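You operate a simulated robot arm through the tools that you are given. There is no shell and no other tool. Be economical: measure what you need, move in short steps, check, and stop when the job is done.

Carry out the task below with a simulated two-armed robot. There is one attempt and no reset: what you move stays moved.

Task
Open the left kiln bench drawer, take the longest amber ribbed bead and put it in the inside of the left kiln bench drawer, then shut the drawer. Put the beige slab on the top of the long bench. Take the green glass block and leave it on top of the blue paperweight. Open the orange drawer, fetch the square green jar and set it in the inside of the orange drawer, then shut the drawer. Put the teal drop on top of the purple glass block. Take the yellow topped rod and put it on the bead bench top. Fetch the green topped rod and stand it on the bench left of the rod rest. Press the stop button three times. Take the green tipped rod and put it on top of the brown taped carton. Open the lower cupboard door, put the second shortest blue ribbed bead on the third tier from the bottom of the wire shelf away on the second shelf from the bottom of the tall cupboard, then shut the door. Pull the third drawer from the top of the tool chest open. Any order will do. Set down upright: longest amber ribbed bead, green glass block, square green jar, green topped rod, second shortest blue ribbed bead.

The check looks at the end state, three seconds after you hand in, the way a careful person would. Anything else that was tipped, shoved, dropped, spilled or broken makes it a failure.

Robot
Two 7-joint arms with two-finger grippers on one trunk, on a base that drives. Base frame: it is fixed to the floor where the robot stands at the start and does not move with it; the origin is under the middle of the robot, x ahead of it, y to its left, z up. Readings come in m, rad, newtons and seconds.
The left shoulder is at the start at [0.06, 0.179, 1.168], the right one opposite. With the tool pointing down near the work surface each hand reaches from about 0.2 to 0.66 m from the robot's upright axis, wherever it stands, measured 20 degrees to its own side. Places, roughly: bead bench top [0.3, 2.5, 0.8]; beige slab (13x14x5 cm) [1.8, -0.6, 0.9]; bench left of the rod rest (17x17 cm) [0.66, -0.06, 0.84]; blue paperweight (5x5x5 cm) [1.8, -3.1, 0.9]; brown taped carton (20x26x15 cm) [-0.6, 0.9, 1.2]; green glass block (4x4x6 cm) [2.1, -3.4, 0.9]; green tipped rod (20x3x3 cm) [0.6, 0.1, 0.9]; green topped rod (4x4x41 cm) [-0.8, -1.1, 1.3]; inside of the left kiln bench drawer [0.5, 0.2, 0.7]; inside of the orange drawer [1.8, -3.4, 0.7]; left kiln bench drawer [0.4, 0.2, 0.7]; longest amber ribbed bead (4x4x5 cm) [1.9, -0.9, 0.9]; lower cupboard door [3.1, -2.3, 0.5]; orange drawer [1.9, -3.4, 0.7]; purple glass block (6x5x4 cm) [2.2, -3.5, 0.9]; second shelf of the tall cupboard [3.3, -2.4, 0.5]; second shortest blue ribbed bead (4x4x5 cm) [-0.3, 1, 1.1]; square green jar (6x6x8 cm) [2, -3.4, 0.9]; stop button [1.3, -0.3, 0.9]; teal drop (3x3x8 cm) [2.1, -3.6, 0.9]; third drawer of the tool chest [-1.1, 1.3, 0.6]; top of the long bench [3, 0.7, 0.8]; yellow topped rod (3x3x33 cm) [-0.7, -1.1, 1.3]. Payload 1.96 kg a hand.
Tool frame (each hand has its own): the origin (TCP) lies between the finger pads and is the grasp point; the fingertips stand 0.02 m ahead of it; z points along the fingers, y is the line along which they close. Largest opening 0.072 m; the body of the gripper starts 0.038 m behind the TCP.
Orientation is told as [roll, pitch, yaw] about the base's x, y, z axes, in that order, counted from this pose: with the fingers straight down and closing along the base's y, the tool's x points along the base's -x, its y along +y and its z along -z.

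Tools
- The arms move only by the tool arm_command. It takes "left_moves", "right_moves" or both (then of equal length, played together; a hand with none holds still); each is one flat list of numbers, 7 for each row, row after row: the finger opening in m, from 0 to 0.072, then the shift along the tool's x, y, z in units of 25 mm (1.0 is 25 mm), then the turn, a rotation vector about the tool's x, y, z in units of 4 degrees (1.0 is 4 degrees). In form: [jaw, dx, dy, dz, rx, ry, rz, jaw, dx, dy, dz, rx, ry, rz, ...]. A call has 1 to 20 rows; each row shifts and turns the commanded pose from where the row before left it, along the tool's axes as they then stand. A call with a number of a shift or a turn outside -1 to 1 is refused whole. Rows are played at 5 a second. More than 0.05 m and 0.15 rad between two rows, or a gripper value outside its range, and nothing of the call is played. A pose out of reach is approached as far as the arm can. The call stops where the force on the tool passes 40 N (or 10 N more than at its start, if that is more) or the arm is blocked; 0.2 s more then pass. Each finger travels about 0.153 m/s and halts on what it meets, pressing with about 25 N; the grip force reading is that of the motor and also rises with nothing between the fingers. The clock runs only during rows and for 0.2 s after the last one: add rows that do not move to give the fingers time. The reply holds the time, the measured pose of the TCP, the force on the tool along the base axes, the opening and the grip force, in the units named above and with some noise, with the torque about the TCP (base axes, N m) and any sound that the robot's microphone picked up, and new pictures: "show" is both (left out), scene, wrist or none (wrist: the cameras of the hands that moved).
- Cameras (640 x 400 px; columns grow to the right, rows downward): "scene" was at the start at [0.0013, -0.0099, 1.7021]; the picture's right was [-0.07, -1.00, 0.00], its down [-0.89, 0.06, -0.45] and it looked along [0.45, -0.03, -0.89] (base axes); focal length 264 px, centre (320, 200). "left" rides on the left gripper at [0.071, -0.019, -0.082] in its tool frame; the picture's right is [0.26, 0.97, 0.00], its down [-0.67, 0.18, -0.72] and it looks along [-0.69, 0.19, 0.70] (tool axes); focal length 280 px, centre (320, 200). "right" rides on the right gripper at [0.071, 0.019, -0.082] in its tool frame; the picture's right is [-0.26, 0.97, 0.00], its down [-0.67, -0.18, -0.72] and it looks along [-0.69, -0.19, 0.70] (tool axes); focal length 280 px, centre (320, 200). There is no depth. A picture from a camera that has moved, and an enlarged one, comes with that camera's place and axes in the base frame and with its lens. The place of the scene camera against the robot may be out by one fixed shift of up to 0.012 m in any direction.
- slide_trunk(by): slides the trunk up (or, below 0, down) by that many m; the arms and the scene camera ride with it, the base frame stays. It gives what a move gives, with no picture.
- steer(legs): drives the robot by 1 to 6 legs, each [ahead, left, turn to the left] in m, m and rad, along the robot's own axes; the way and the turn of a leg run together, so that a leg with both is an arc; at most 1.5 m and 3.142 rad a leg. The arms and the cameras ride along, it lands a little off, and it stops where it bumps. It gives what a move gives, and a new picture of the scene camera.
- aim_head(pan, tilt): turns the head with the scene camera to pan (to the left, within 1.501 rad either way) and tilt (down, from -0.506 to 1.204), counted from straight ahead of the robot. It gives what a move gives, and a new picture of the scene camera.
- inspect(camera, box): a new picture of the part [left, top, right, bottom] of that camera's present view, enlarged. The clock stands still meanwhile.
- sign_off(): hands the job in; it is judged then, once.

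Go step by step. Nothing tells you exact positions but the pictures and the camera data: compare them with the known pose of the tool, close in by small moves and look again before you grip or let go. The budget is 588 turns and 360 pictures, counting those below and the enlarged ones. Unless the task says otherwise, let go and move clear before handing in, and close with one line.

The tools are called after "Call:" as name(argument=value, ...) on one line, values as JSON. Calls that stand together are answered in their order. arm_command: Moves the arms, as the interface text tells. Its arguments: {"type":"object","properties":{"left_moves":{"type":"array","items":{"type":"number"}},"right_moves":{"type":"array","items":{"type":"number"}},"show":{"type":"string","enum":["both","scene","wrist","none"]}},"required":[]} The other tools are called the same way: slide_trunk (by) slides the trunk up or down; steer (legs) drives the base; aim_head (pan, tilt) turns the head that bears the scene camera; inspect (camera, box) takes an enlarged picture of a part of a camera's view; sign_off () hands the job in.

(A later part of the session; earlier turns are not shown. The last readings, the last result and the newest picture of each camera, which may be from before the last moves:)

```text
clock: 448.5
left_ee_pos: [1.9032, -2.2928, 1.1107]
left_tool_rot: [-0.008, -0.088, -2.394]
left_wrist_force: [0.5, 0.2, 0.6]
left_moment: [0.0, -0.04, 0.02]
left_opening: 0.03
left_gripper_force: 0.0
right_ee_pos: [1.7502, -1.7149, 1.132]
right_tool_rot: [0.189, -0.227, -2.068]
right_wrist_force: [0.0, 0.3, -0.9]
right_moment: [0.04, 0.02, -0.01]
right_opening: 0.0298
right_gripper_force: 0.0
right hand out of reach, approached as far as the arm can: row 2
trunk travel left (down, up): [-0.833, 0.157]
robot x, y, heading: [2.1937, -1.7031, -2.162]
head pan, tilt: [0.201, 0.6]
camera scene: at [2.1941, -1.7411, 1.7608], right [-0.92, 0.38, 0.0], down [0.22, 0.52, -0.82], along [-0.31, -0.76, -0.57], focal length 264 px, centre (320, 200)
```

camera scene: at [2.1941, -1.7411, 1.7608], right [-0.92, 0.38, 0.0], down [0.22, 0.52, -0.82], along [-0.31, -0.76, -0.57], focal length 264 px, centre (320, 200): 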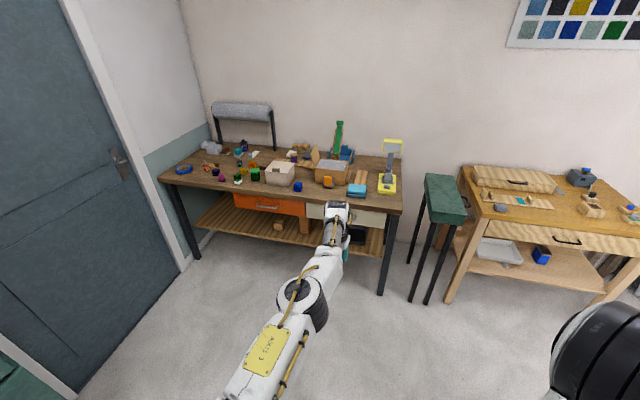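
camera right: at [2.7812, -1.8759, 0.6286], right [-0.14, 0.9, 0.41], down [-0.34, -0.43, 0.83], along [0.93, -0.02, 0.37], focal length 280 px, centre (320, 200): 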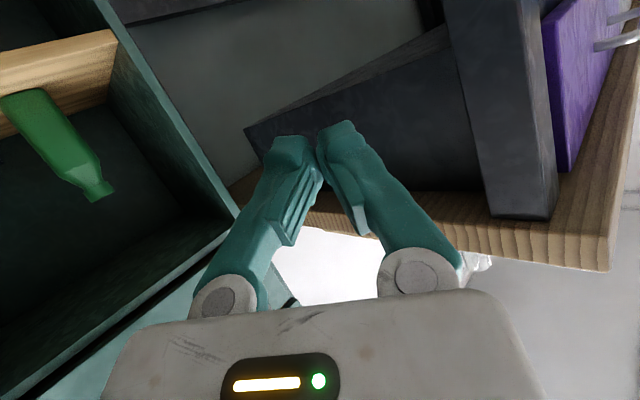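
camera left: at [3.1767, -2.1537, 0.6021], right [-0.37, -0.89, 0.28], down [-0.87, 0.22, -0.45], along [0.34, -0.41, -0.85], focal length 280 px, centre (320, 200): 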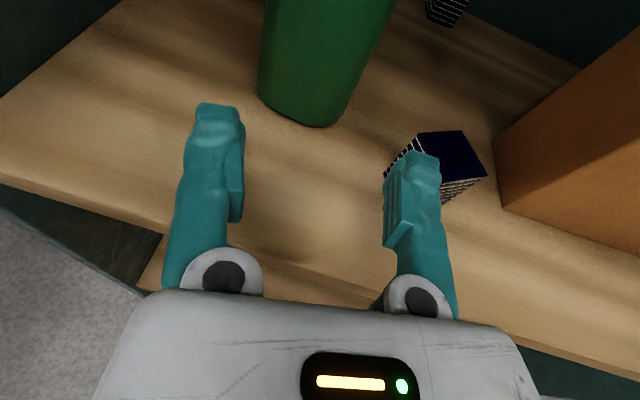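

I'll straighten both hands and drive up to the bench in front of the orange drawer.

Call:
arm_command(left_moves=[0.05, 0, 0, 0, 0, 0.63, 0, 0.05, 0, 0, 0, 0, 0.63, 0, 0.05, 0, 0, 0, 0, 0, -0.83, 0.05, 0, 0, 0, 0, 0, -0.83, 0.05, 0, 0, 0, 0, 0, -0.83, 0.05, 0, 0, 0, 0, 0, -0.83], right_moves=[0.05, 0, 0, 0, 0, 0.85, 0, 0.05, 0, 0, 0, 0, 0.85, 0, 0.05, 0, 0, 0, 0, 0.85, 0, 0.05, 0, 0, 0, 0, 0.7, 0, 0.05, 0, 0, 0, 0, 0, 0.7, 0.05, 0, 0, 0, 0, 0, 0.6], show="none")

Call:
steer(legs=[[0, 0.75, 0], [0.6, 0, 0]])

Call:
aim_head(pan=0, tilt=0.8)

```text
clock: 449.9
left_ee_pos: [1.9146, -2.2804, 1.1103]
left_tool_rot: [-0.01, -0.001, -2.221]
left_wrist_force: [-0.2, -0.6, 0.4]
left_moment: [0.0, -0.02, 0.02]
left_opening: 0.05
left_gripper_force: 0.0
left hand out of reach, approached as far as the arm can: row 1, 2, 5, 6
right_ee_pos: [1.7502, -1.714, 1.1339]
right_tool_rot: [0.181, 0.011, -2.117]
right_wrist_force: [0.1, -0.5, -0.3]
right_moment: [0.01, -0.01, -0.01]
right_opening: 0.0502
right_gripper_force: 0.1
trunk travel left (down, up): [-0.833, 0.157]
robot x, y, heading: [2.1945, -1.7052, -2.162]
head pan, tilt: [0.201, 0.6]
```

```text
clock: 456.9
left_ee_pos: [2.2108, -3.1919, 1.1111]
left_tool_rot: [-0.01, -0.003, -2.221]
left_wrist_force: [1.0, 0.1, -0.4]
left_moment: [0.04, -0.01, 0.03]
left_opening: 0.0501
left_gripper_force: 0.2
right_ee_pos: [2.0448, -2.6233, 1.1333]
right_tool_rot: [0.184, 0.009, -2.115]
right_wrist_force: [-1.6, 0.7, -0.3]
right_moment: [-0.02, -0.01, -0.02]
right_opening: 0.05
right_gripper_force: 0.0
trunk travel left (down, up): [-0.833, 0.157]
robot x, y, heading: [2.4912, -2.6119, -2.163]
head pan, tilt: [0.201, 0.6]
camera scene: at [2.4889, -2.6508, 1.7609], right [-0.93, 0.38, 0.0], down [0.21, 0.52, -0.83], along [-0.31, -0.76, -0.56], focal length 264 px, centre (320, 200)
```

scene: 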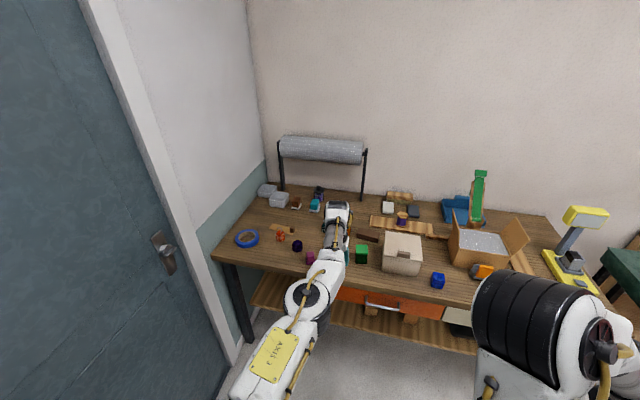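

```text
clock: 457.6
left_ee_pos: [2.2097, -3.1927, 1.1104]
left_tool_rot: [-0.009, -0.001, -2.22]
left_wrist_force: [0.1, -0.1, -0.4]
left_moment: [-0.01, 0.05, -0.01]
left_opening: 0.0498
left_gripper_force: 0.2
right_ee_pos: [2.0444, -2.626, 1.1331]
right_tool_rot: [0.184, 0.01, -2.114]
right_wrist_force: [0.3, 0.1, 0.2]
right_moment: [-0.02, -0.03, 0.01]
right_opening: 0.05
right_gripper_force: 0.0
trunk travel left (down, up): [-0.833, 0.157]
robot x, y, heading: [2.4883, -2.6116, -2.153]
head pan, tilt: [0.0, 0.799]
camera scene: at [2.4769, -2.6371, 1.744], right [-0.83, 0.56, 0.0], down [0.4, 0.6, -0.7], along [-0.39, -0.58, -0.72], focal length 264 px, centre (320, 200)
```

scene: 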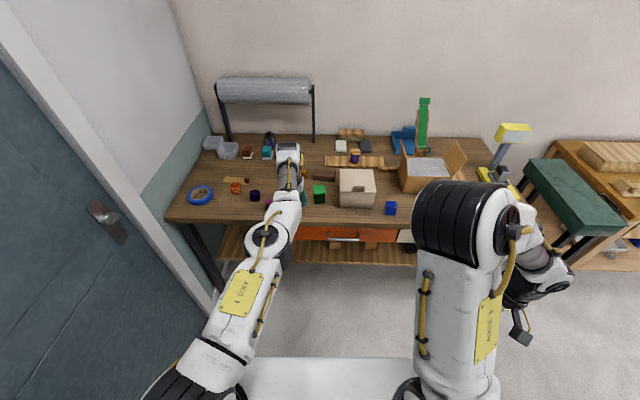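

Call:
inspect(camera="scene", box=[190, 120, 400, 260])

```text
2.86 times, centred on (295, 190) of scene
camera zoom: at [2.4769, -2.6371, 1.744], right [-0.83, 0.56, 0.0], down [0.4, 0.6, -0.7], along [-0.39, -0.58, -0.72], focal length 756 px, centre (391, 229)
```

zoom: 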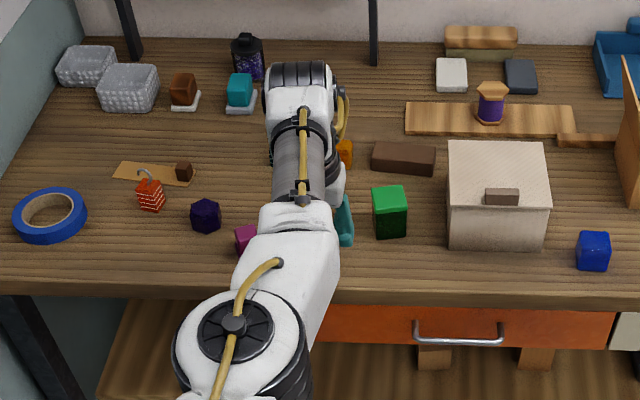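

My left arm hides some items. I'll pull it back and look again.

Call:
arm_command(left_moves=[0.05, 0.9, 0, -0.3, 0, 0, 0, 0.05, 0.9, 0, -0.3, 0, 0, 0, 0.05, 0.9, 0, -0.3, 0, 0, 0, 0.05, 0.9, 0, -0.3, 0, 0, 0, 0.05, 0.9, 0, 0, 0, 0, 0, 0.05, 0.9, 0, 0, 0, 0, 0, 0.05, 0.9, 0.5, 0, 0, 0, 0, 0.05, 0.9, 0.5, 0, 0, 0, 0, 0.05, 0.5, 0.5, 0, 0, 0, 0], show="none")

Call:
inspect(camera="scene", box=[190, 120, 400, 260])

```text
clock: 459.6
left_ee_pos: [2.3572, -3.0605, 1.1402]
left_tool_rot: [-0.009, -0.003, -2.22]
left_wrist_force: [-0.4, -0.3, 0.4]
left_moment: [-0.01, 0.01, -0.01]
left_opening: 0.0499
left_gripper_force: 0.0
right_ee_pos: [2.0441, -2.6257, 1.1333]
right_tool_rot: [0.184, 0.008, -2.115]
right_wrist_force: [1.1, 0.0, -0.4]
right_moment: [0.02, 0.0, 0.01]
right_opening: 0.0499
right_gripper_force: 0.1
trunk travel left (down, up): [-0.833, 0.157]
robot x, y, heading: [2.4899, -2.6127, -2.161]
head pan, tilt: [0.0, 0.799]
```

```text
2.86 times, centred on (295, 190) of scene
camera zoom: at [2.4776, -2.6365, 1.744], right [-0.83, 0.56, 0.0], down [0.4, 0.6, -0.7], along [-0.39, -0.58, -0.72], focal length 756 px, centre (391, 229)
```

zoom: 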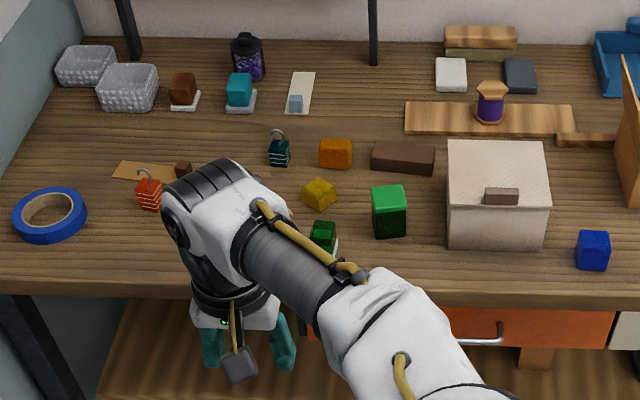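

I can see the green block, the teal drop with its ring, and the blue paperweight. I'll drive closer and use the left wrist camera to view the purple blocks.

Call:
steer(legs=[[0.34, 0.1, 0]])

Call:
inspect(camera="left", box=[0, 0, 640, 400])

Call:
inspect(camera="scene", box=[120, 140, 420, 340])

```text
clock: 461.9
left_ee_pos: [2.2507, -3.3981, 1.1394]
left_tool_rot: [-0.01, -0.001, -2.219]
left_wrist_force: [-0.8, 0.0, -0.7]
left_moment: [0.0, -0.02, -0.03]
left_opening: 0.05
left_gripper_force: 0.1
right_ee_pos: [1.937, -2.9624, 1.1338]
right_tool_rot: [0.184, 0.01, -2.114]
right_wrist_force: [0.3, -0.4, 0.2]
right_moment: [0.0, -0.02, -0.01]
right_opening: 0.05
right_gripper_force: 0.1
trunk travel left (down, up): [-0.833, 0.157]
robot x, y, heading: [2.3831, -2.9519, -2.158]
head pan, tilt: [0.0, 0.799]
camera scene: at [2.3704, -2.9739, 1.744], right [-0.83, 0.56, 0.0], down [0.4, 0.6, -0.7], along [-0.39, -0.58, -0.72], focal length 264 px, centre (320, 200)
```

scene: 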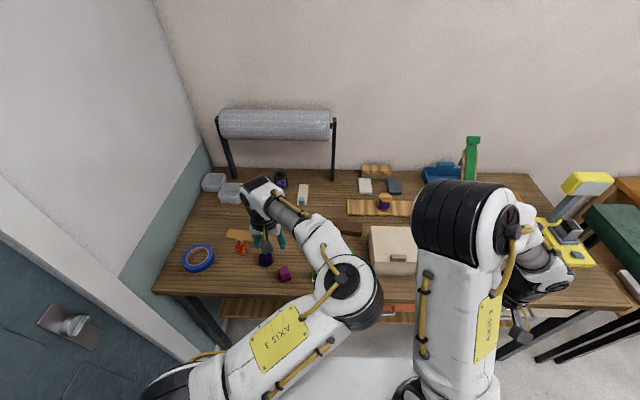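

```text
1.00 times, centred on (320, 200) of left (not enlarged: the box is as wide or as high as the picture)
camera zoom: at [2.279, -3.3308, 1.2209], right [0.93, -0.38, -0.01], down [-0.26, -0.65, 0.71], along [-0.27, -0.66, -0.7], focal length 280 px, centre (320, 200)
```

zoom: 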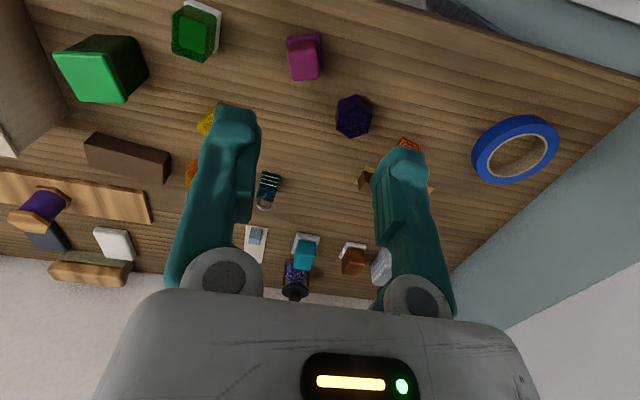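

```text
2.00 times, centred on (270, 240) of scene
camera zoom: at [2.3704, -2.9739, 1.744], right [-0.83, 0.56, 0.0], down [0.4, 0.6, -0.7], along [-0.39, -0.58, -0.72], focal length 529 px, centre (420, 120)
```

zoom: 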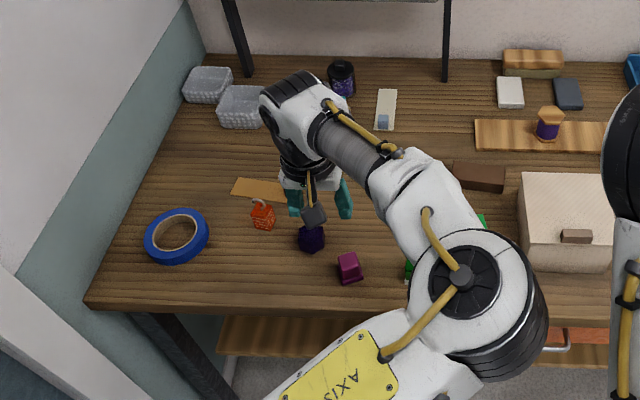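

The dark purple block at (2.245, -3.53) matches the purple glass block, and the teal drop is at about (2.067, -3.604). I'll move slightly closer for the drop.

Call:
steer(legs=[[0.09, 0.0, 0]])

Call:
arm_command(left_moves=[0.06, -0.8, -0.2, 0.3, 0, 0, 0, 0.06, -0.8, -0.2, 0.3, 0, 0, 0, 0.06, -0.8, -0.2, 0.3, 0, 0, 0, 0.06, -0.8, -0.2, 0.3, 0, 0, 0, 0.06, -0.8, -0.2, 0.3, 0, 0, 0, 0.06, -0.8, -0.2, 0.3, 0, 0, 0, 0.06, -0.8, -0.2, 0.3, 0, 0, 0], show="wrist")

```text
clock: 463.1
left_ee_pos: [2.1998, -3.4733, 1.1396]
left_tool_rot: [-0.009, -0.002, -2.22]
left_wrist_force: [0.0, 0.3, 0.3]
left_moment: [0.0, 0.01, 0.02]
left_opening: 0.0499
left_gripper_force: 0.0
right_ee_pos: [1.8873, -3.0377, 1.1344]
right_tool_rot: [0.184, 0.008, -2.113]
right_wrist_force: [-0.5, 0.5, -0.8]
right_moment: [0.01, 0.0, 0.01]
right_opening: 0.0502
right_gripper_force: 0.1
trunk travel left (down, up): [-0.833, 0.157]
robot x, y, heading: [2.3365, -3.028, -2.159]
head pan, tilt: [0.0, 0.799]
camera scene: at [2.3205, -3.0489, 1.744], right [-0.83, 0.56, 0.0], down [0.4, 0.6, -0.7], along [-0.39, -0.58, -0.72], focal length 264 px, centre (320, 200)
```

scene: 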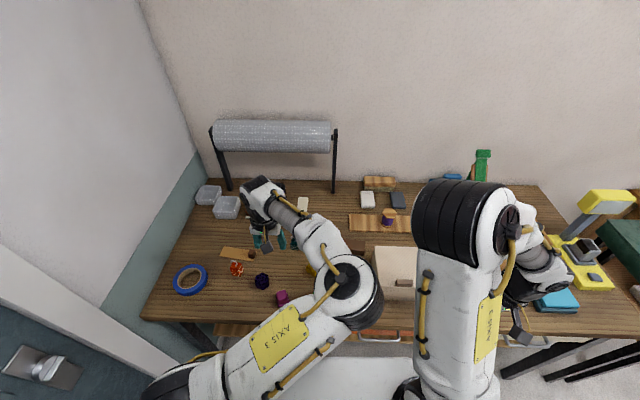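

```text
clock: 464.6
left_ee_pos: [2.087, -3.5651, 1.087]
left_tool_rot: [-0.012, -0.001, -2.218]
left_wrist_force: [-0.5, -1.0, 0.3]
left_moment: [0.01, 0.03, 0.0]
left_opening: 0.0599
left_gripper_force: 0.1
right_ee_pos: [1.8867, -3.0399, 1.1323]
right_tool_rot: [0.184, 0.011, -2.115]
right_wrist_force: [0.3, -0.3, 0.0]
right_moment: [0.06, 0.0, -0.01]
right_opening: 0.0502
right_gripper_force: 0.0
trunk travel left (down, up): [-0.833, 0.157]
robot x, y, heading: [2.3326, -3.0269, -2.158]
head pan, tilt: [0.0, 0.799]
camera left: at [2.1153, -3.4972, 1.1681], right [0.93, -0.37, -0.01], down [-0.26, -0.65, 0.71], along [-0.27, -0.66, -0.7], focal length 280 px, centre (320, 200)
```

left: 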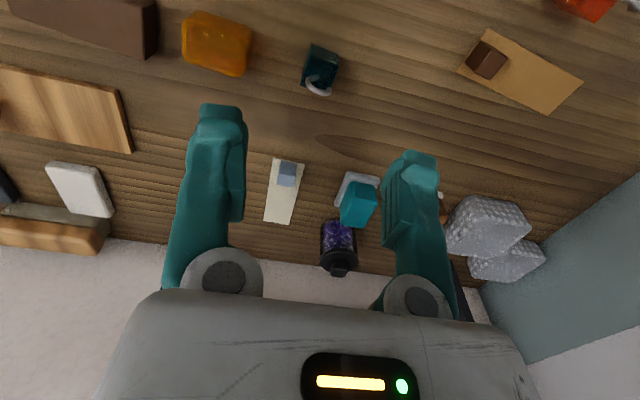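

Call:
arm_command(left_moves=[0.06, -0.45, 0.18, 0.9, 0, 0, 0, 0.06, -0.45, 0.18, 0.9, 0, 0, 0, 0.06, -0.45, 0.18, 0.9, 0, 0, 0, 0.06, 0, 0, 0.9, 0, 0, 0, 0.06, 0, 0, 0.9, 0, 0, 0], show="wrist")

```text
clock: 465.9
left_ee_pos: [2.0775, -3.5994, 0.976]
left_tool_rot: [-0.011, -0.002, -2.221]
left_wrist_force: [0.1, -0.2, -0.4]
left_moment: [0.01, -0.01, -0.03]
left_opening: 0.0603
left_gripper_force: 0.1
right_ee_pos: [1.887, -3.0395, 1.133]
right_tool_rot: [0.184, 0.01, -2.114]
right_wrist_force: [-0.1, 0.0, -0.3]
right_moment: [-0.03, 0.03, 0.01]
right_opening: 0.05
right_gripper_force: 0.0
trunk travel left (down, up): [-0.833, 0.157]
robot x, y, heading: [2.3336, -3.0276, -2.162]
head pan, tilt: [0.0, 0.799]
camera left: at [2.1051, -3.5313, 1.0558], right [0.93, -0.37, -0.01], down [-0.26, -0.65, 0.71], along [-0.27, -0.66, -0.7], focal length 280 px, centre (320, 200)
```

left: 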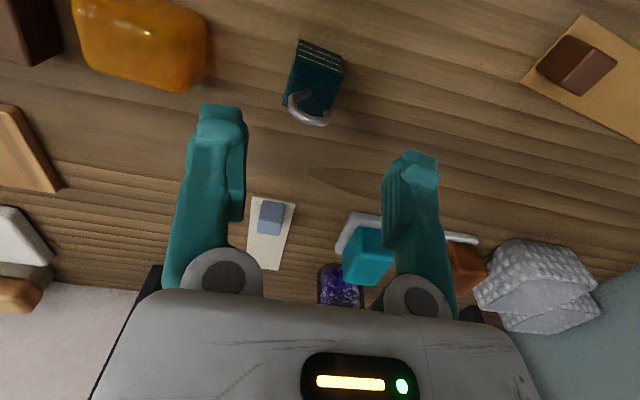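

Call:
arm_command(left_moves=[0.06, 0, -0.14, 0.9, 0, 0, 0, 0.06, 0, 0, 0.9, 0, 0, 0, 0.06, 0, 0, 0.9, 0, 0, 0, 0.06, 0, 0, 0.5, 0, 0, 0, 0.06, 0, 0, 0.3, 0, 0, 0, 0.06, 0, 0, 0.3, 0, 0, 0], show="wrist")

```text
clock: 467.2
left_ee_pos: [2.0822, -3.5802, 0.8879]
left_tool_rot: [-0.011, -0.003, -2.219]
left_wrist_force: [0.1, 1.0, -0.5]
left_moment: [-0.01, -0.02, 0.03]
left_opening: 0.0601
left_gripper_force: 0.1
left hand out of reach, approached as far as the arm can: row 2, 3, 4, 6
right_ee_pos: [1.8871, -3.0382, 1.1341]
right_tool_rot: [0.183, 0.011, -2.115]
right_wrist_force: [0.0, 0.7, -0.6]
right_moment: [-0.03, -0.05, 0.03]
right_opening: 0.0499
right_gripper_force: 0.0
trunk travel left (down, up): [-0.833, 0.157]
robot x, y, heading: [2.3305, -3.0253, -2.157]
head pan, tilt: [0.0, 0.799]
camera left: at [2.1122, -3.5131, 0.967], right [0.93, -0.38, -0.01], down [-0.25, -0.65, 0.72], along [-0.28, -0.66, -0.7], focal length 280 px, centre (320, 200)
```

left: 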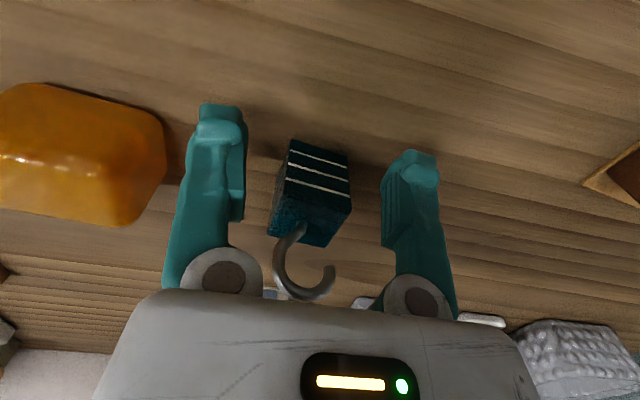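

The drop is between the fingers but 2 cm short. I'll nudge the base forward.

Call:
steer(legs=[[0.025, 0, 0]])

Call:
arm_command(left_moves=[0.06, 0, 0, 0.25, 0, 0, 0, 0.06, 0, 0, 0.25, 0, 0, 0, 0.06, 0, 0, 0.25, 0, 0, 0], show="wrist")

```text
clock: 468.1
left_ee_pos: [2.0715, -3.5988, 0.889]
left_tool_rot: [-0.011, -0.007, -2.22]
left_wrist_force: [0.6, 0.1, -0.1]
left_moment: [-0.04, 0.0, 0.0]
left_opening: 0.0599
left_gripper_force: 0.0
right_ee_pos: [1.8762, -3.056, 1.1351]
right_tool_rot: [0.184, 0.006, -2.113]
right_wrist_force: [-0.6, 1.6, 1.2]
right_moment: [-0.04, 0.02, 0.01]
right_opening: 0.0501
right_gripper_force: 0.1
trunk travel left (down, up): [-0.833, 0.157]
robot x, y, heading: [2.3169, -3.0479, -2.162]
head pan, tilt: [0.0, 0.799]
camera scene: at [2.3098, -3.0652, 1.7441], right [-0.83, 0.56, 0.0], down [0.4, 0.59, -0.7], along [-0.39, -0.58, -0.71], focal length 264 px, centre (320, 200)
```

scene: 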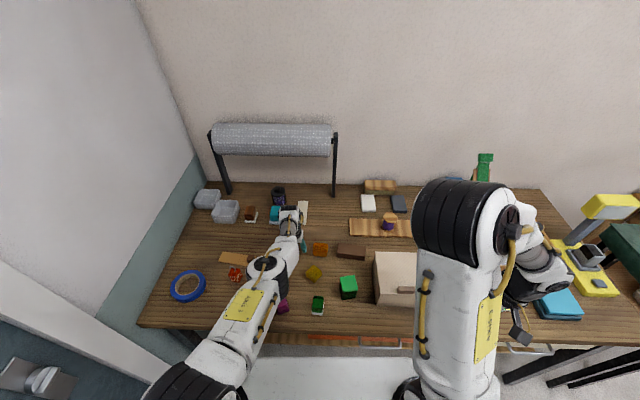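

```text
clock: 468.9
left_ee_pos: [2.0744, -3.5972, 0.8698]
left_tool_rot: [-0.011, -0.005, -2.219]
left_wrist_force: [0.0, -0.5, -0.1]
left_moment: [0.03, 0.01, 0.01]
left_opening: 0.0601
left_gripper_force: 0.0
left hand out of reach, approached as far as the arm can: row 2
right_ee_pos: [1.872, -3.061, 1.1334]
right_tool_rot: [0.185, 0.011, -2.114]
right_wrist_force: [-0.5, -0.3, 0.5]
right_moment: [0.02, -0.01, 0.03]
right_opening: 0.0498
right_gripper_force: 0.1
trunk travel left (down, up): [-0.833, 0.157]
robot x, y, heading: [2.3191, -3.0438, -2.158]
head pan, tilt: [0.0, 0.799]
camera left: at [2.1024, -3.5303, 0.9502], right [0.93, -0.38, -0.01], down [-0.25, -0.65, 0.72], along [-0.28, -0.66, -0.7], focal length 280 px, centre (320, 200)
```

left: 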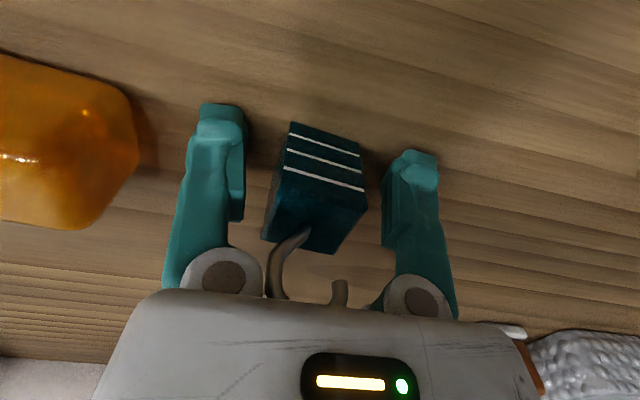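

Call:
arm_command(left_moves=[0.01, 0, 0, 0, 0, 0, 0, 0.01, 0, 0, 0, 0, 0, 0, 0.01, 0, 0, 0, 0, 0, 0, 0.01, 0, 0, -0.4, 0, 0, 0, 0.01, 0, 0, -0.8, 0, 0, 0, 0.01, 0, 0, -0.8, 0, 0, 0, 0.01, 0, 0, -0.8, 0, 0, 0], show="wrist")

```text
clock: 470.5
left_ee_pos: [2.0726, -3.599, 0.9399]
left_tool_rot: [-0.011, -0.003, -2.22]
left_wrist_force: [0.5, 0.2, -0.4]
left_moment: [0.0, -0.04, -0.01]
left_opening: 0.0289
left_gripper_force: 25.0
right_ee_pos: [1.8735, -3.0608, 1.1328]
right_tool_rot: [0.184, 0.01, -2.113]
right_wrist_force: [-0.3, 0.7, -0.1]
right_moment: [-0.02, 0.0, -0.01]
right_opening: 0.0499
right_gripper_force: 0.1
trunk travel left (down, up): [-0.833, 0.157]
robot x, y, heading: [2.3207, -3.047, -2.155]
head pan, tilt: [0.0, 0.799]
camera left: at [2.1012, -3.5314, 1.0201], right [0.93, -0.38, -0.01], down [-0.26, -0.65, 0.72], along [-0.28, -0.66, -0.7], focal length 280 px, centre (320, 200)
```

left: 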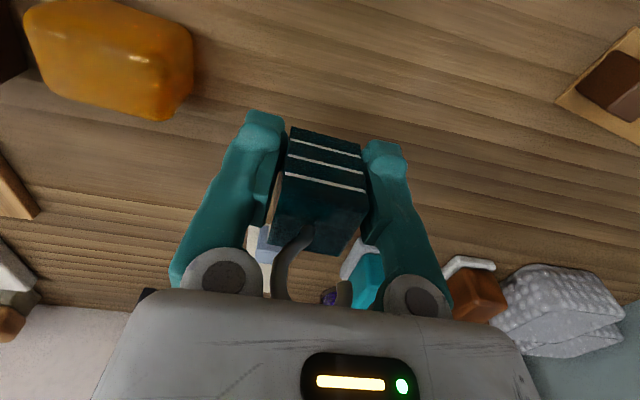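

I've got the teal drop. I'll raise it and move over the purple block.

Call:
arm_command(left_moves=[0.01, 0, 0, -1, 0, 0, 0, 0.01, 0, 0, -1, 0, 0, 0, 0.01, 0, 0, -0.6, 0, 0, 0, 0.01, 0.8, 0.48, 0, 0, 0, 0, 0.01, 0.8, 0.48, 0, 0, 0, 0, 0.01, 0.8, 0.48, 0, 0, 0, 0, 0.01, 0.8, 0.48, 0, 0, 0, 0, 0.01, 0.8, 0.48, 0, 0, 0, 0, 0.01, 0.8, 0.48, 0, 0, 0, 0, 0.01, 0.8, 0.48, 0, 0, 0, 0, 0.01, 0.7, 0.44, 0, 0, 0, 0], show="both")

```text
clock: 472.9
left_ee_pos: [2.2456, -3.5316, 1.0036]
left_tool_rot: [-0.012, -0.004, -2.22]
left_wrist_force: [-0.1, 0.3, -1.0]
left_moment: [-0.02, 0.03, -0.01]
left_opening: 0.029
left_gripper_force: 24.8
right_ee_pos: [1.8743, -3.0609, 1.1338]
right_tool_rot: [0.184, 0.009, -2.111]
right_wrist_force: [0.5, 0.1, 0.4]
right_moment: [-0.01, -0.01, 0.0]
right_opening: 0.0499
right_gripper_force: 0.2
trunk travel left (down, up): [-0.833, 0.157]
robot x, y, heading: [2.3196, -3.0469, -2.159]
head pan, tilt: [0.0, 0.799]
camera scene: at [2.3067, -3.0707, 1.744], right [-0.83, 0.56, 0.0], down [0.4, 0.6, -0.7], along [-0.39, -0.58, -0.72], focal length 264 px, centre (320, 200)
camera left: at [2.2741, -3.463, 1.0833], right [0.93, -0.38, -0.01], down [-0.25, -0.65, 0.72], along [-0.28, -0.66, -0.7], focal length 280 px, centre (320, 200)
```

scene: 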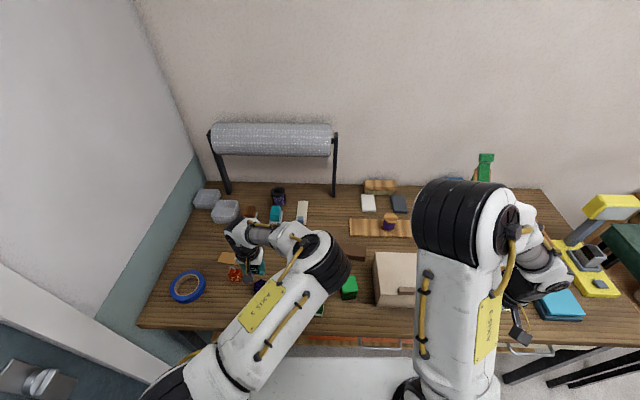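
left: 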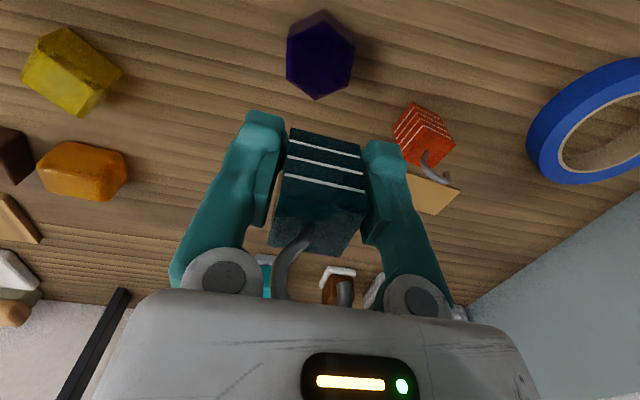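

Call:
inspect(camera="left", box=[240, 0, 420, 120])

```text
3.33 times, centred on (330, 60) of left
camera zoom: at [2.2741, -3.463, 1.0833], right [0.93, -0.38, -0.01], down [-0.25, -0.65, 0.72], along [-0.28, -0.66, -0.7], focal length 935 px, centre (287, 667)
```

zoom: 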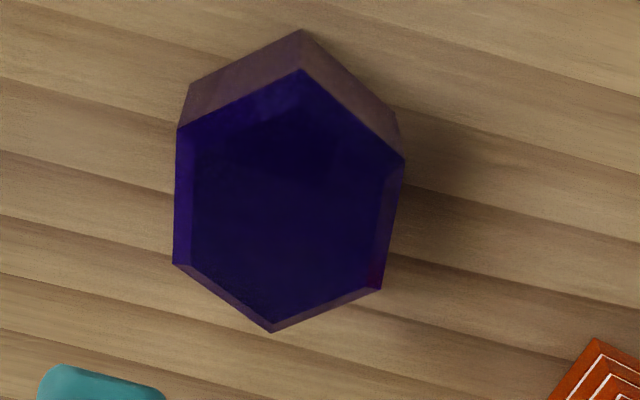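

The purple block has a flat hexagonal top right below. I'll lower the drop onto it.

Call:
arm_command(left_moves=[0.01, 0.18, 0, 0.8, 0, 0, 0, 0.01, 0, 0, 0.8, 0, 0, 0, 0.01, 0, 0, 0.8, 0, 0, 0, 0.01, 0, 0, 0.6, 0, 0, 0], show="wrist")

Call:
arm_command(left_moves=[0.01, 0, 0, 0.15, 0, 0, 0, 0.01, 0, 0, 0.15, 0, 0, 0], show="none")

Call:
arm_command(left_moves=[0.01, 0, 0, 0.12, 0, 0, 0, 0.01, 0, 0, 0.12, 0, 0, 0], show="none")

```text
clock: 473.9
left_ee_pos: [2.2466, -3.5274, 0.9277]
left_tool_rot: [-0.009, -0.004, -2.219]
left_wrist_force: [0.1, -0.2, -1.0]
left_moment: [0.02, 0.04, 0.01]
left_opening: 0.0288
left_gripper_force: 25.2
right_ee_pos: [1.8742, -3.0594, 1.1326]
right_tool_rot: [0.183, 0.01, -2.114]
right_wrist_force: [-0.1, -0.9, 0.1]
right_moment: [0.01, 0.02, 0.02]
right_opening: 0.0499
right_gripper_force: 0.1
trunk travel left (down, up): [-0.833, 0.157]
robot x, y, heading: [2.3157, -3.0498, -2.156]
head pan, tilt: [0.0, 0.799]
camera left: at [2.2754, -3.46, 1.0081], right [0.93, -0.38, -0.01], down [-0.25, -0.65, 0.72], along [-0.28, -0.66, -0.7], focal length 280 px, centre (320, 200)
```

left: 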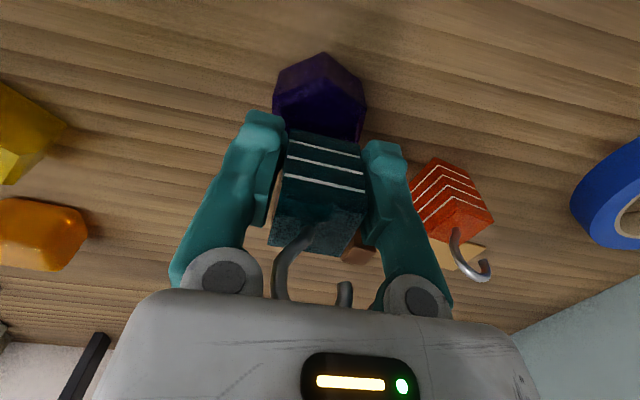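

```text
clock: 474.5
left_ee_pos: [2.2457, -3.5278, 0.9197]
left_tool_rot: [-0.011, -0.003, -2.219]
left_wrist_force: [0.5, 0.0, -0.6]
left_moment: [0.0, -0.01, -0.01]
left_opening: 0.0287
left_gripper_force: 25.0
right_ee_pos: [1.8743, -3.0599, 1.1335]
right_tool_rot: [0.183, 0.012, -2.114]
right_wrist_force: [0.5, -0.8, 0.4]
right_moment: [0.0, -0.04, 0.01]
right_opening: 0.0502
right_gripper_force: 0.1
trunk travel left (down, up): [-0.833, 0.157]
robot x, y, heading: [2.3168, -3.0509, -2.162]
head pan, tilt: [0.0, 0.799]
```

```text
clock: 475.1
left_ee_pos: [2.2462, -3.5268, 0.9147]
left_tool_rot: [-0.011, -0.003, -2.223]
left_wrist_force: [-0.1, 0.1, -1.2]
left_moment: [0.0, 0.0, 0.04]
left_opening: 0.0289
left_gripper_force: 25.4
right_ee_pos: [1.8736, -3.0598, 1.133]
right_tool_rot: [0.186, 0.011, -2.115]
right_wrist_force: [1.2, -0.8, -0.3]
right_moment: [0.0, -0.01, 0.0]
right_opening: 0.0499
right_gripper_force: 0.0
trunk travel left (down, up): [-0.833, 0.157]
robot x, y, heading: [2.3203, -3.0486, -2.16]
head pan, tilt: [0.0, 0.799]
```

Call:
arm_command(left_moves=[0.01, 0, 0, 0.1, 0, 0, 0, 0.01, 0, 0, 0.1, 0, 0, 0], show="wrist")

Call:
arm_command(left_moves=[0.01, 0, 0, 0.1, 0, 0, 0, 0.01, 0, 0, 0.05, 0, 0, 0], show="none")

```text
clock: 475.7
left_ee_pos: [2.2459, -3.5281, 0.9103]
left_tool_rot: [-0.01, -0.002, -2.22]
left_wrist_force: [0.6, -0.8, 2.5]
left_moment: [-0.06, -0.05, -0.06]
left_opening: 0.029
left_gripper_force: 24.4
right_ee_pos: [1.8729, -3.0599, 1.1334]
right_tool_rot: [0.184, 0.009, -2.114]
right_wrist_force: [0.5, 0.5, -0.8]
right_moment: [0.03, 0.01, 0.01]
right_opening: 0.0499
right_gripper_force: 0.0
trunk travel left (down, up): [-0.833, 0.157]
robot x, y, heading: [2.3218, -3.0458, -2.16]
head pan, tilt: [0.0, 0.799]
camera left: at [2.2753, -3.4598, 0.9903], right [0.93, -0.38, -0.01], down [-0.25, -0.65, 0.72], along [-0.28, -0.66, -0.7], focal length 280 px, centre (320, 200)
```

left: 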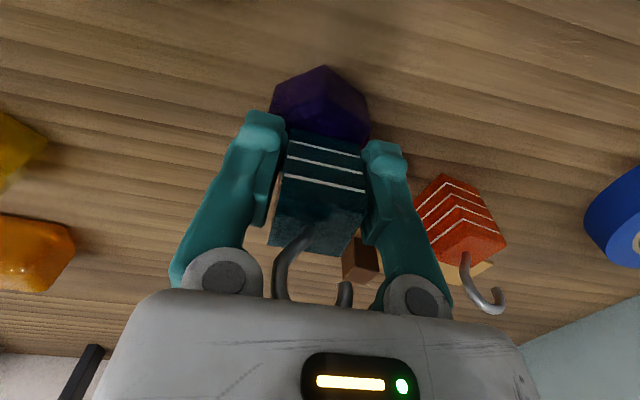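

```text
clock: 476.3
left_ee_pos: [2.2467, -3.5279, 0.9092]
left_tool_rot: [-0.006, -0.012, -2.219]
left_wrist_force: [0.1, -8.1, 40.7]
left_moment: [-0.25, -0.09, -0.02]
left_opening: 0.0289
left_gripper_force: 24.6
right_ee_pos: [1.8742, -3.056, 1.1339]
right_tool_rot: [0.186, 0.008, -2.114]
right_wrist_force: [0.7, -0.4, 0.5]
right_moment: [-0.01, -0.02, 0.0]
right_opening: 0.05
right_gripper_force: 0.0
trunk travel left (down, up): [-0.833, 0.157]
robot x, y, heading: [2.3248, -3.0437, -2.152]
head pan, tilt: [0.0, 0.799]
```

It's resting on the block. I'll unload, release gently and rise straight up.

Call:
arm_command(left_moves=[0.01, 0, 0, -0.13, 0, 0, 0, 0.01, 0, 0, 0, 0, 0, 0, 0.034, 0, 0, 0, 0, 0, 0, 0.042, 0, 0, 0, 0, 0, 0, 0.052, 0, 0, 0, 0, 0, 0, 0.052, 0, 0, -0.3, 0, 0, 0, 0.052, 0, 0, -0.6, 0, 0, 0, 0.052, 0, 0, -0.8, 0, 0, 0, 0.052, 0, 0, -0.8, 0, 0, 0, 0.052, 0, 0, -0.8, 0, 0, 0], show="wrist")

```text
clock: 478.5
left_ee_pos: [2.2478, -3.5275, 0.9922]
left_tool_rot: [-0.01, -0.004, -2.219]
left_wrist_force: [-0.8, 0.7, 0.1]
left_moment: [0.03, -0.04, 0.01]
left_opening: 0.0519
left_gripper_force: 0.1
right_ee_pos: [1.8736, -3.0607, 1.1331]
right_tool_rot: [0.183, 0.007, -2.114]
right_wrist_force: [0.3, -1.1, -0.1]
right_moment: [0.01, 0.01, 0.0]
right_opening: 0.0501
right_gripper_force: 0.0
trunk travel left (down, up): [-0.833, 0.157]
robot x, y, heading: [2.3155, -3.0501, -2.16]
head pan, tilt: [0.0, 0.799]
camera left: at [2.2764, -3.4596, 1.0725], right [0.93, -0.38, -0.01], down [-0.26, -0.65, 0.72], along [-0.28, -0.66, -0.7], focal length 280 px, centre (320, 200)
```

left: 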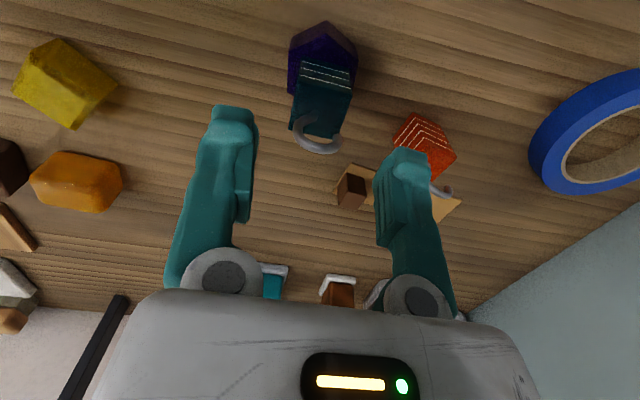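

The teal drop stands on the purple block. Next I'll move over to the green glass block.

Call:
arm_command(left_moves=[0.06, 0, 0, -0.8, 0, 0, 0, 0.06, 0, 0, -0.8, 0, 0, 0, 0.06, 0.22, -0.9, 0, 0, 0, 0, 0.06, 0.22, -0.9, 0, 0, 0, 0, 0.06, 0.22, -0.9, 0, 0, 0, 0, 0.06, 0.22, -0.9, 0, 0, 0, 0, 0.06, 0.22, -0.9, 0, 0, 0, 0, 0.06, 0.22, -0.9, 0, 0, 0, 0, 0.06, 0.22, -0.9, 0, 0, 0, 0, 0.06, 0.22, -0.9, 0, 0, 0, 0, 0.06, 0.22, -0.9, 0, 0, 0, 0], show="both")

```text
clock: 480.9
left_ee_pos: [2.1153, -3.366, 1.034]
left_tool_rot: [-0.007, -0.001, -2.218]
left_wrist_force: [0.8, 0.2, 0.7]
left_moment: [0.0, -0.04, 0.02]
left_opening: 0.06
left_gripper_force: 0.0
right_ee_pos: [1.873, -3.0588, 1.1336]
right_tool_rot: [0.185, 0.007, -2.114]
right_wrist_force: [0.3, -0.8, -0.7]
right_moment: [-0.02, 0.01, 0.03]
right_opening: 0.0499
right_gripper_force: 0.0
trunk travel left (down, up): [-0.833, 0.157]
robot x, y, heading: [2.3225, -3.0515, -2.161]
head pan, tilt: [0.0, 0.799]
camera scene: at [2.3059, -3.0696, 1.744], right [-0.83, 0.56, 0.0], down [0.4, 0.6, -0.7], along [-0.39, -0.58, -0.72], focal length 264 px, centre (320, 200)
camera left: at [2.1442, -3.2976, 1.1139], right [0.93, -0.38, -0.01], down [-0.26, -0.65, 0.72], along [-0.28, -0.66, -0.7], focal length 280 px, centre (320, 200)
```

scene: 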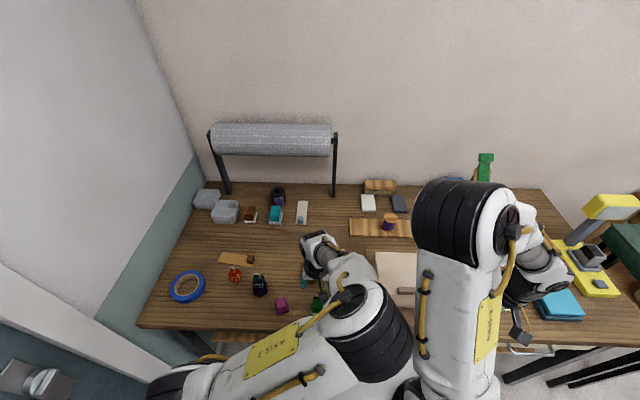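
left: 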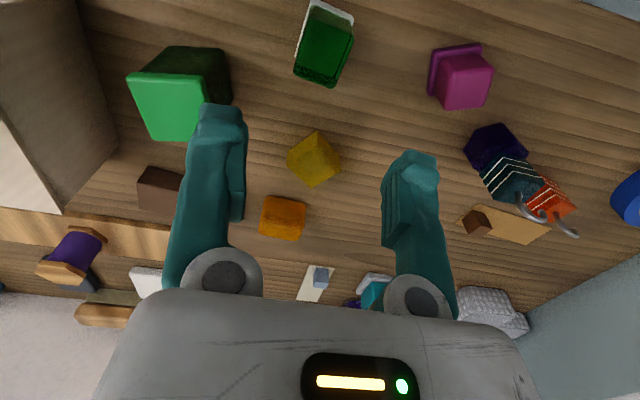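

Call:
arm_command(left_moves=[0.06, 0, 0.1, 0.9, 0, 0, 0, 0.06, 0, 0, 0.9, 0, 0, 0, 0.06, 0, 0, 0.9, 0, 0, 0, 0.06, 0, 0, 0.9, 0, 0, 0], show="wrist")

```text
clock: 481.9
left_ee_pos: [2.1164, -3.3663, 0.9427]
left_tool_rot: [-0.009, -0.004, -2.219]
left_wrist_force: [0.0, -0.4, 0.4]
left_moment: [-0.01, 0.01, 0.0]
left_opening: 0.0599
left_gripper_force: 0.0
right_ee_pos: [1.8727, -3.0583, 1.1342]
right_tool_rot: [0.184, 0.01, -2.114]
right_wrist_force: [0.0, -0.6, 0.2]
right_moment: [-0.02, 0.01, 0.01]
right_opening: 0.0499
right_gripper_force: 0.1
trunk travel left (down, up): [-0.833, 0.157]
robot x, y, heading: [2.3194, -3.0467, -2.155]
head pan, tilt: [0.0, 0.799]
camera left: at [2.145, -3.2997, 1.0233], right [0.93, -0.38, -0.01], down [-0.26, -0.65, 0.72], along [-0.28, -0.66, -0.7], focal length 280 px, centre (320, 200)
```

left: 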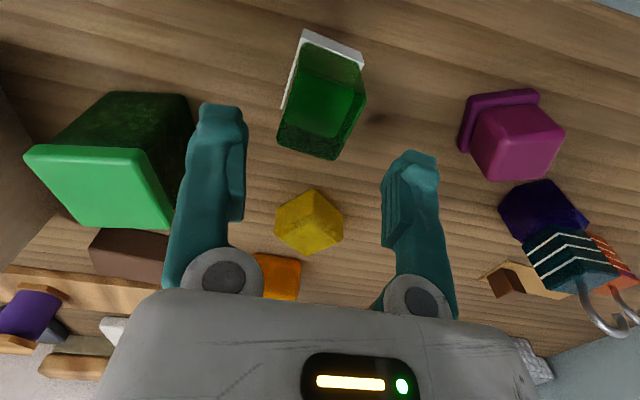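

Call:
arm_command(left_moves=[0.06, 0, 0.05, 0.9, 0, 0, 0, 0.06, 0, 0, 0.9, 0, 0, 0, 0.06, 0, 0, 0.5, 0, 0, 0, 0.06, 0, 0, 0.3, 0, 0, 0, 0.01, 0, 0, 0, 0, 0, 0, 0.01, 0, 0, 0, 0, 0, 0, 0.01, 0, 0, 0, 0, 0, 0], show="wrist")

```text
clock: 483.5
left_ee_pos: [2.118, -3.3675, 0.8792]
left_tool_rot: [-0.01, -0.002, -2.222]
left_wrist_force: [0.1, -1.2, 0.0]
left_moment: [-0.05, 0.02, -0.02]
left_opening: 0.0333
left_gripper_force: 25.0
right_ee_pos: [1.8741, -3.0597, 1.1339]
right_tool_rot: [0.183, 0.01, -2.115]
right_wrist_force: [0.4, -1.2, -0.5]
right_moment: [-0.02, 0.01, 0.02]
right_opening: 0.0499
right_gripper_force: 0.0
trunk travel left (down, up): [-0.833, 0.157]
robot x, y, heading: [2.3173, -3.0459, -2.158]
head pan, tilt: [0.0, 0.799]
camera left: at [2.1464, -3.3004, 0.959], right [0.93, -0.38, -0.01], down [-0.26, -0.65, 0.72], along [-0.28, -0.66, -0.7], focal length 280 px, centre (320, 200)
```

left: 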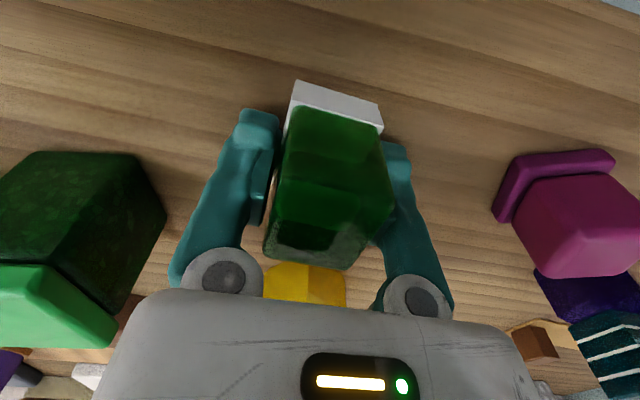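

I've got the green block, including its white base. I'll lift it and slide right to the blue paperweight.

Call:
arm_command(left_moves=[0.01, 0, 0, -0.5, 0, 0, 0, 0.01, 0, 0, -0.9, 0, 0, 0, 0.01, 0, 0, -0.9, 0, 0, 0, 0.01, 0, 0, -0.9, 0, 0, 0, 0.01, 0, 0, -0.9, 0, 0, 0, 0.01, 0, 0, -0.9, 0, 0, 0, 0.01, 0, 0, -0.9, 0, 0, 0, 0.01, 0, 0, -0.9, 0, 0, 0], show="wrist")

Call:
steer(legs=[[-0.15, 0, 0], [0, -0.52, 0]])

Call:
inspect(camera="left", box=[0, 0, 640, 400])

```text
clock: 485.3
left_ee_pos: [2.1178, -3.3685, 1.0484]
left_tool_rot: [-0.01, -0.004, -2.221]
left_wrist_force: [0.3, -0.5, -1.8]
left_moment: [-0.03, 0.01, 0.02]
left_opening: 0.0333
left_gripper_force: 24.6
right_ee_pos: [1.8729, -3.0586, 1.1328]
right_tool_rot: [0.182, 0.007, -2.114]
right_wrist_force: [0.5, -0.1, -0.2]
right_moment: [0.0, 0.0, 0.05]
right_opening: 0.0498
right_gripper_force: 0.0
trunk travel left (down, up): [-0.833, 0.157]
robot x, y, heading: [2.3194, -3.05, -2.158]
head pan, tilt: [0.0, 0.799]
camera left: at [2.1485, -3.3006, 1.1292], right [0.93, -0.38, -0.01], down [-0.26, -0.65, 0.72], along [-0.28, -0.66, -0.7], focal length 280 px, centre (320, 200)
```

left: 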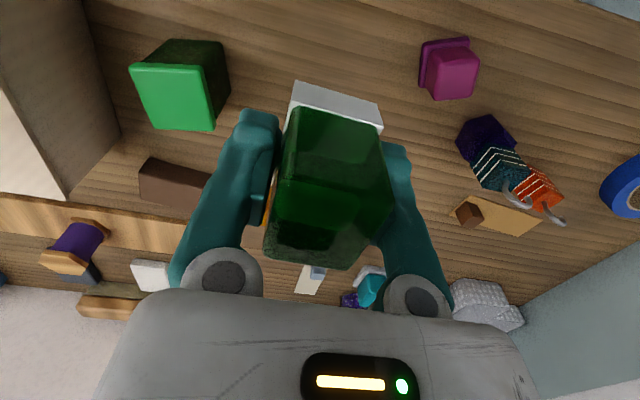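

```text
clock: 489.2
left_ee_pos: [1.7752, -2.9585, 1.0482]
left_tool_rot: [-0.013, -0.003, -2.226]
left_wrist_force: [0.1, 0.9, -2.3]
left_moment: [-0.02, 0.05, -0.01]
left_opening: 0.0334
left_gripper_force: 24.6
right_ee_pos: [1.5329, -2.6493, 1.1338]
right_tool_rot: [0.183, 0.01, -2.118]
right_wrist_force: [0.5, 0.2, 0.2]
right_moment: [0.02, -0.02, 0.0]
right_opening: 0.0501
right_gripper_force: 0.1
trunk travel left (down, up): [-0.833, 0.157]
robot x, y, heading: [1.9789, -2.6394, -2.166]
head pan, tilt: [0.0, 0.799]
camera scene: at [1.9641, -2.6618, 1.744], right [-0.83, 0.56, 0.0], down [0.4, 0.59, -0.7], along [-0.39, -0.58, -0.72], focal length 264 px, centre (320, 200)
```

scene: 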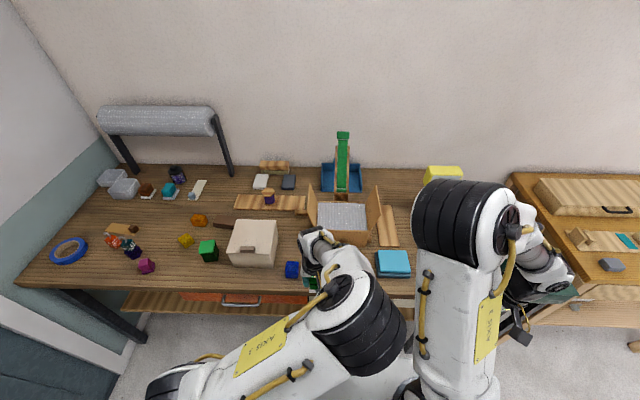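

```text
1.00 times, centred on (320, 200) of left (not enlarged: the box is as wide or as high as the picture)
camera zoom: at [1.8048, -2.8911, 1.1288], right [0.93, -0.38, -0.01], down [-0.26, -0.65, 0.72], along [-0.28, -0.66, -0.7], focal length 280 px, centre (320, 200)
```

zoom: 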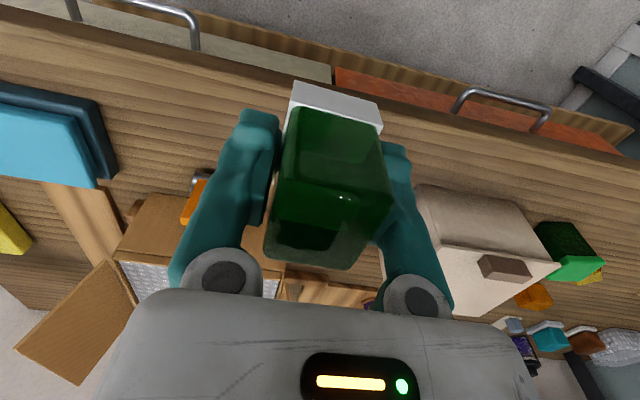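

Call:
arm_command(left_moves=[0.01, -0.77, 0.59, 0, 0, 0, 0, 0.01, -0.77, 0.59, 0, 0, 0, 0, 0.01, -0.77, 0.59, 0, 0, 0, 0, 0.01, -0.77, 0.59, 0, 0, 0, 0, 0.01, -0.77, 0.59, 0, 0, 0, 0, 0.01, -0.77, 0.59, 0, 0, 0, 0, 0.01, -0.77, 0.59, 0, 0, 0, 0], show="both")

Call:
inspect(camera="scene", box=[220, 200, 380, 320])

```text
clock: 490.8
left_ee_pos: [1.776, -3.1312, 1.0467]
left_tool_rot: [-0.011, -0.003, -2.224]
left_wrist_force: [-0.6, -0.6, -1.8]
left_moment: [-0.02, 0.0, 0.01]
left_opening: 0.0333
left_gripper_force: 24.9
right_ee_pos: [1.5303, -2.6495, 1.1327]
right_tool_rot: [0.182, 0.01, -2.119]
right_wrist_force: [0.2, 1.0, 0.2]
right_moment: [0.02, 0.03, -0.04]
right_opening: 0.05
right_gripper_force: 0.0
trunk travel left (down, up): [-0.833, 0.157]
robot x, y, heading: [1.977, -2.6384, -2.166]
head pan, tilt: [0.0, 0.799]
camera scene: at [1.9636, -2.6632, 1.7439], right [-0.83, 0.56, 0.0], down [0.4, 0.6, -0.7], along [-0.39, -0.58, -0.72], focal length 264 px, centre (320, 200)
camera left: at [1.8059, -3.0622, 1.1274], right [0.93, -0.38, -0.01], down [-0.26, -0.65, 0.72], along [-0.28, -0.66, -0.7], focal length 280 px, centre (320, 200)
```

scene: 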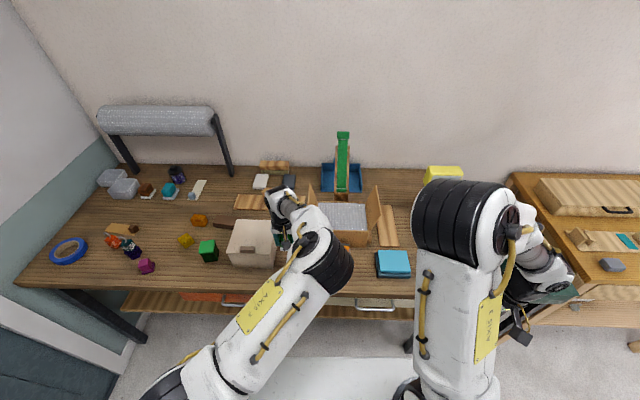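
left: 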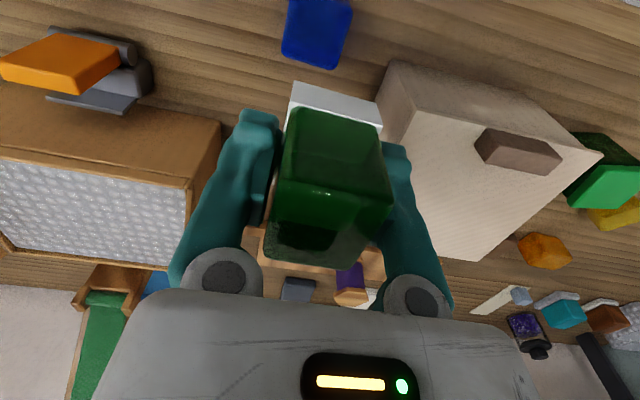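

```text
3.33 times, centred on (300, 260) of scene
camera zoom: at [1.9636, -2.6632, 1.7439], right [-0.83, 0.56, 0.0], down [0.4, 0.6, -0.7], along [-0.39, -0.58, -0.72], focal length 882 px, centre (387, 0)
```

zoom: 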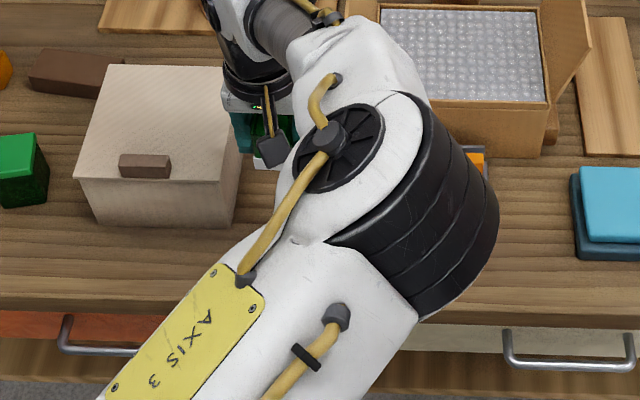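

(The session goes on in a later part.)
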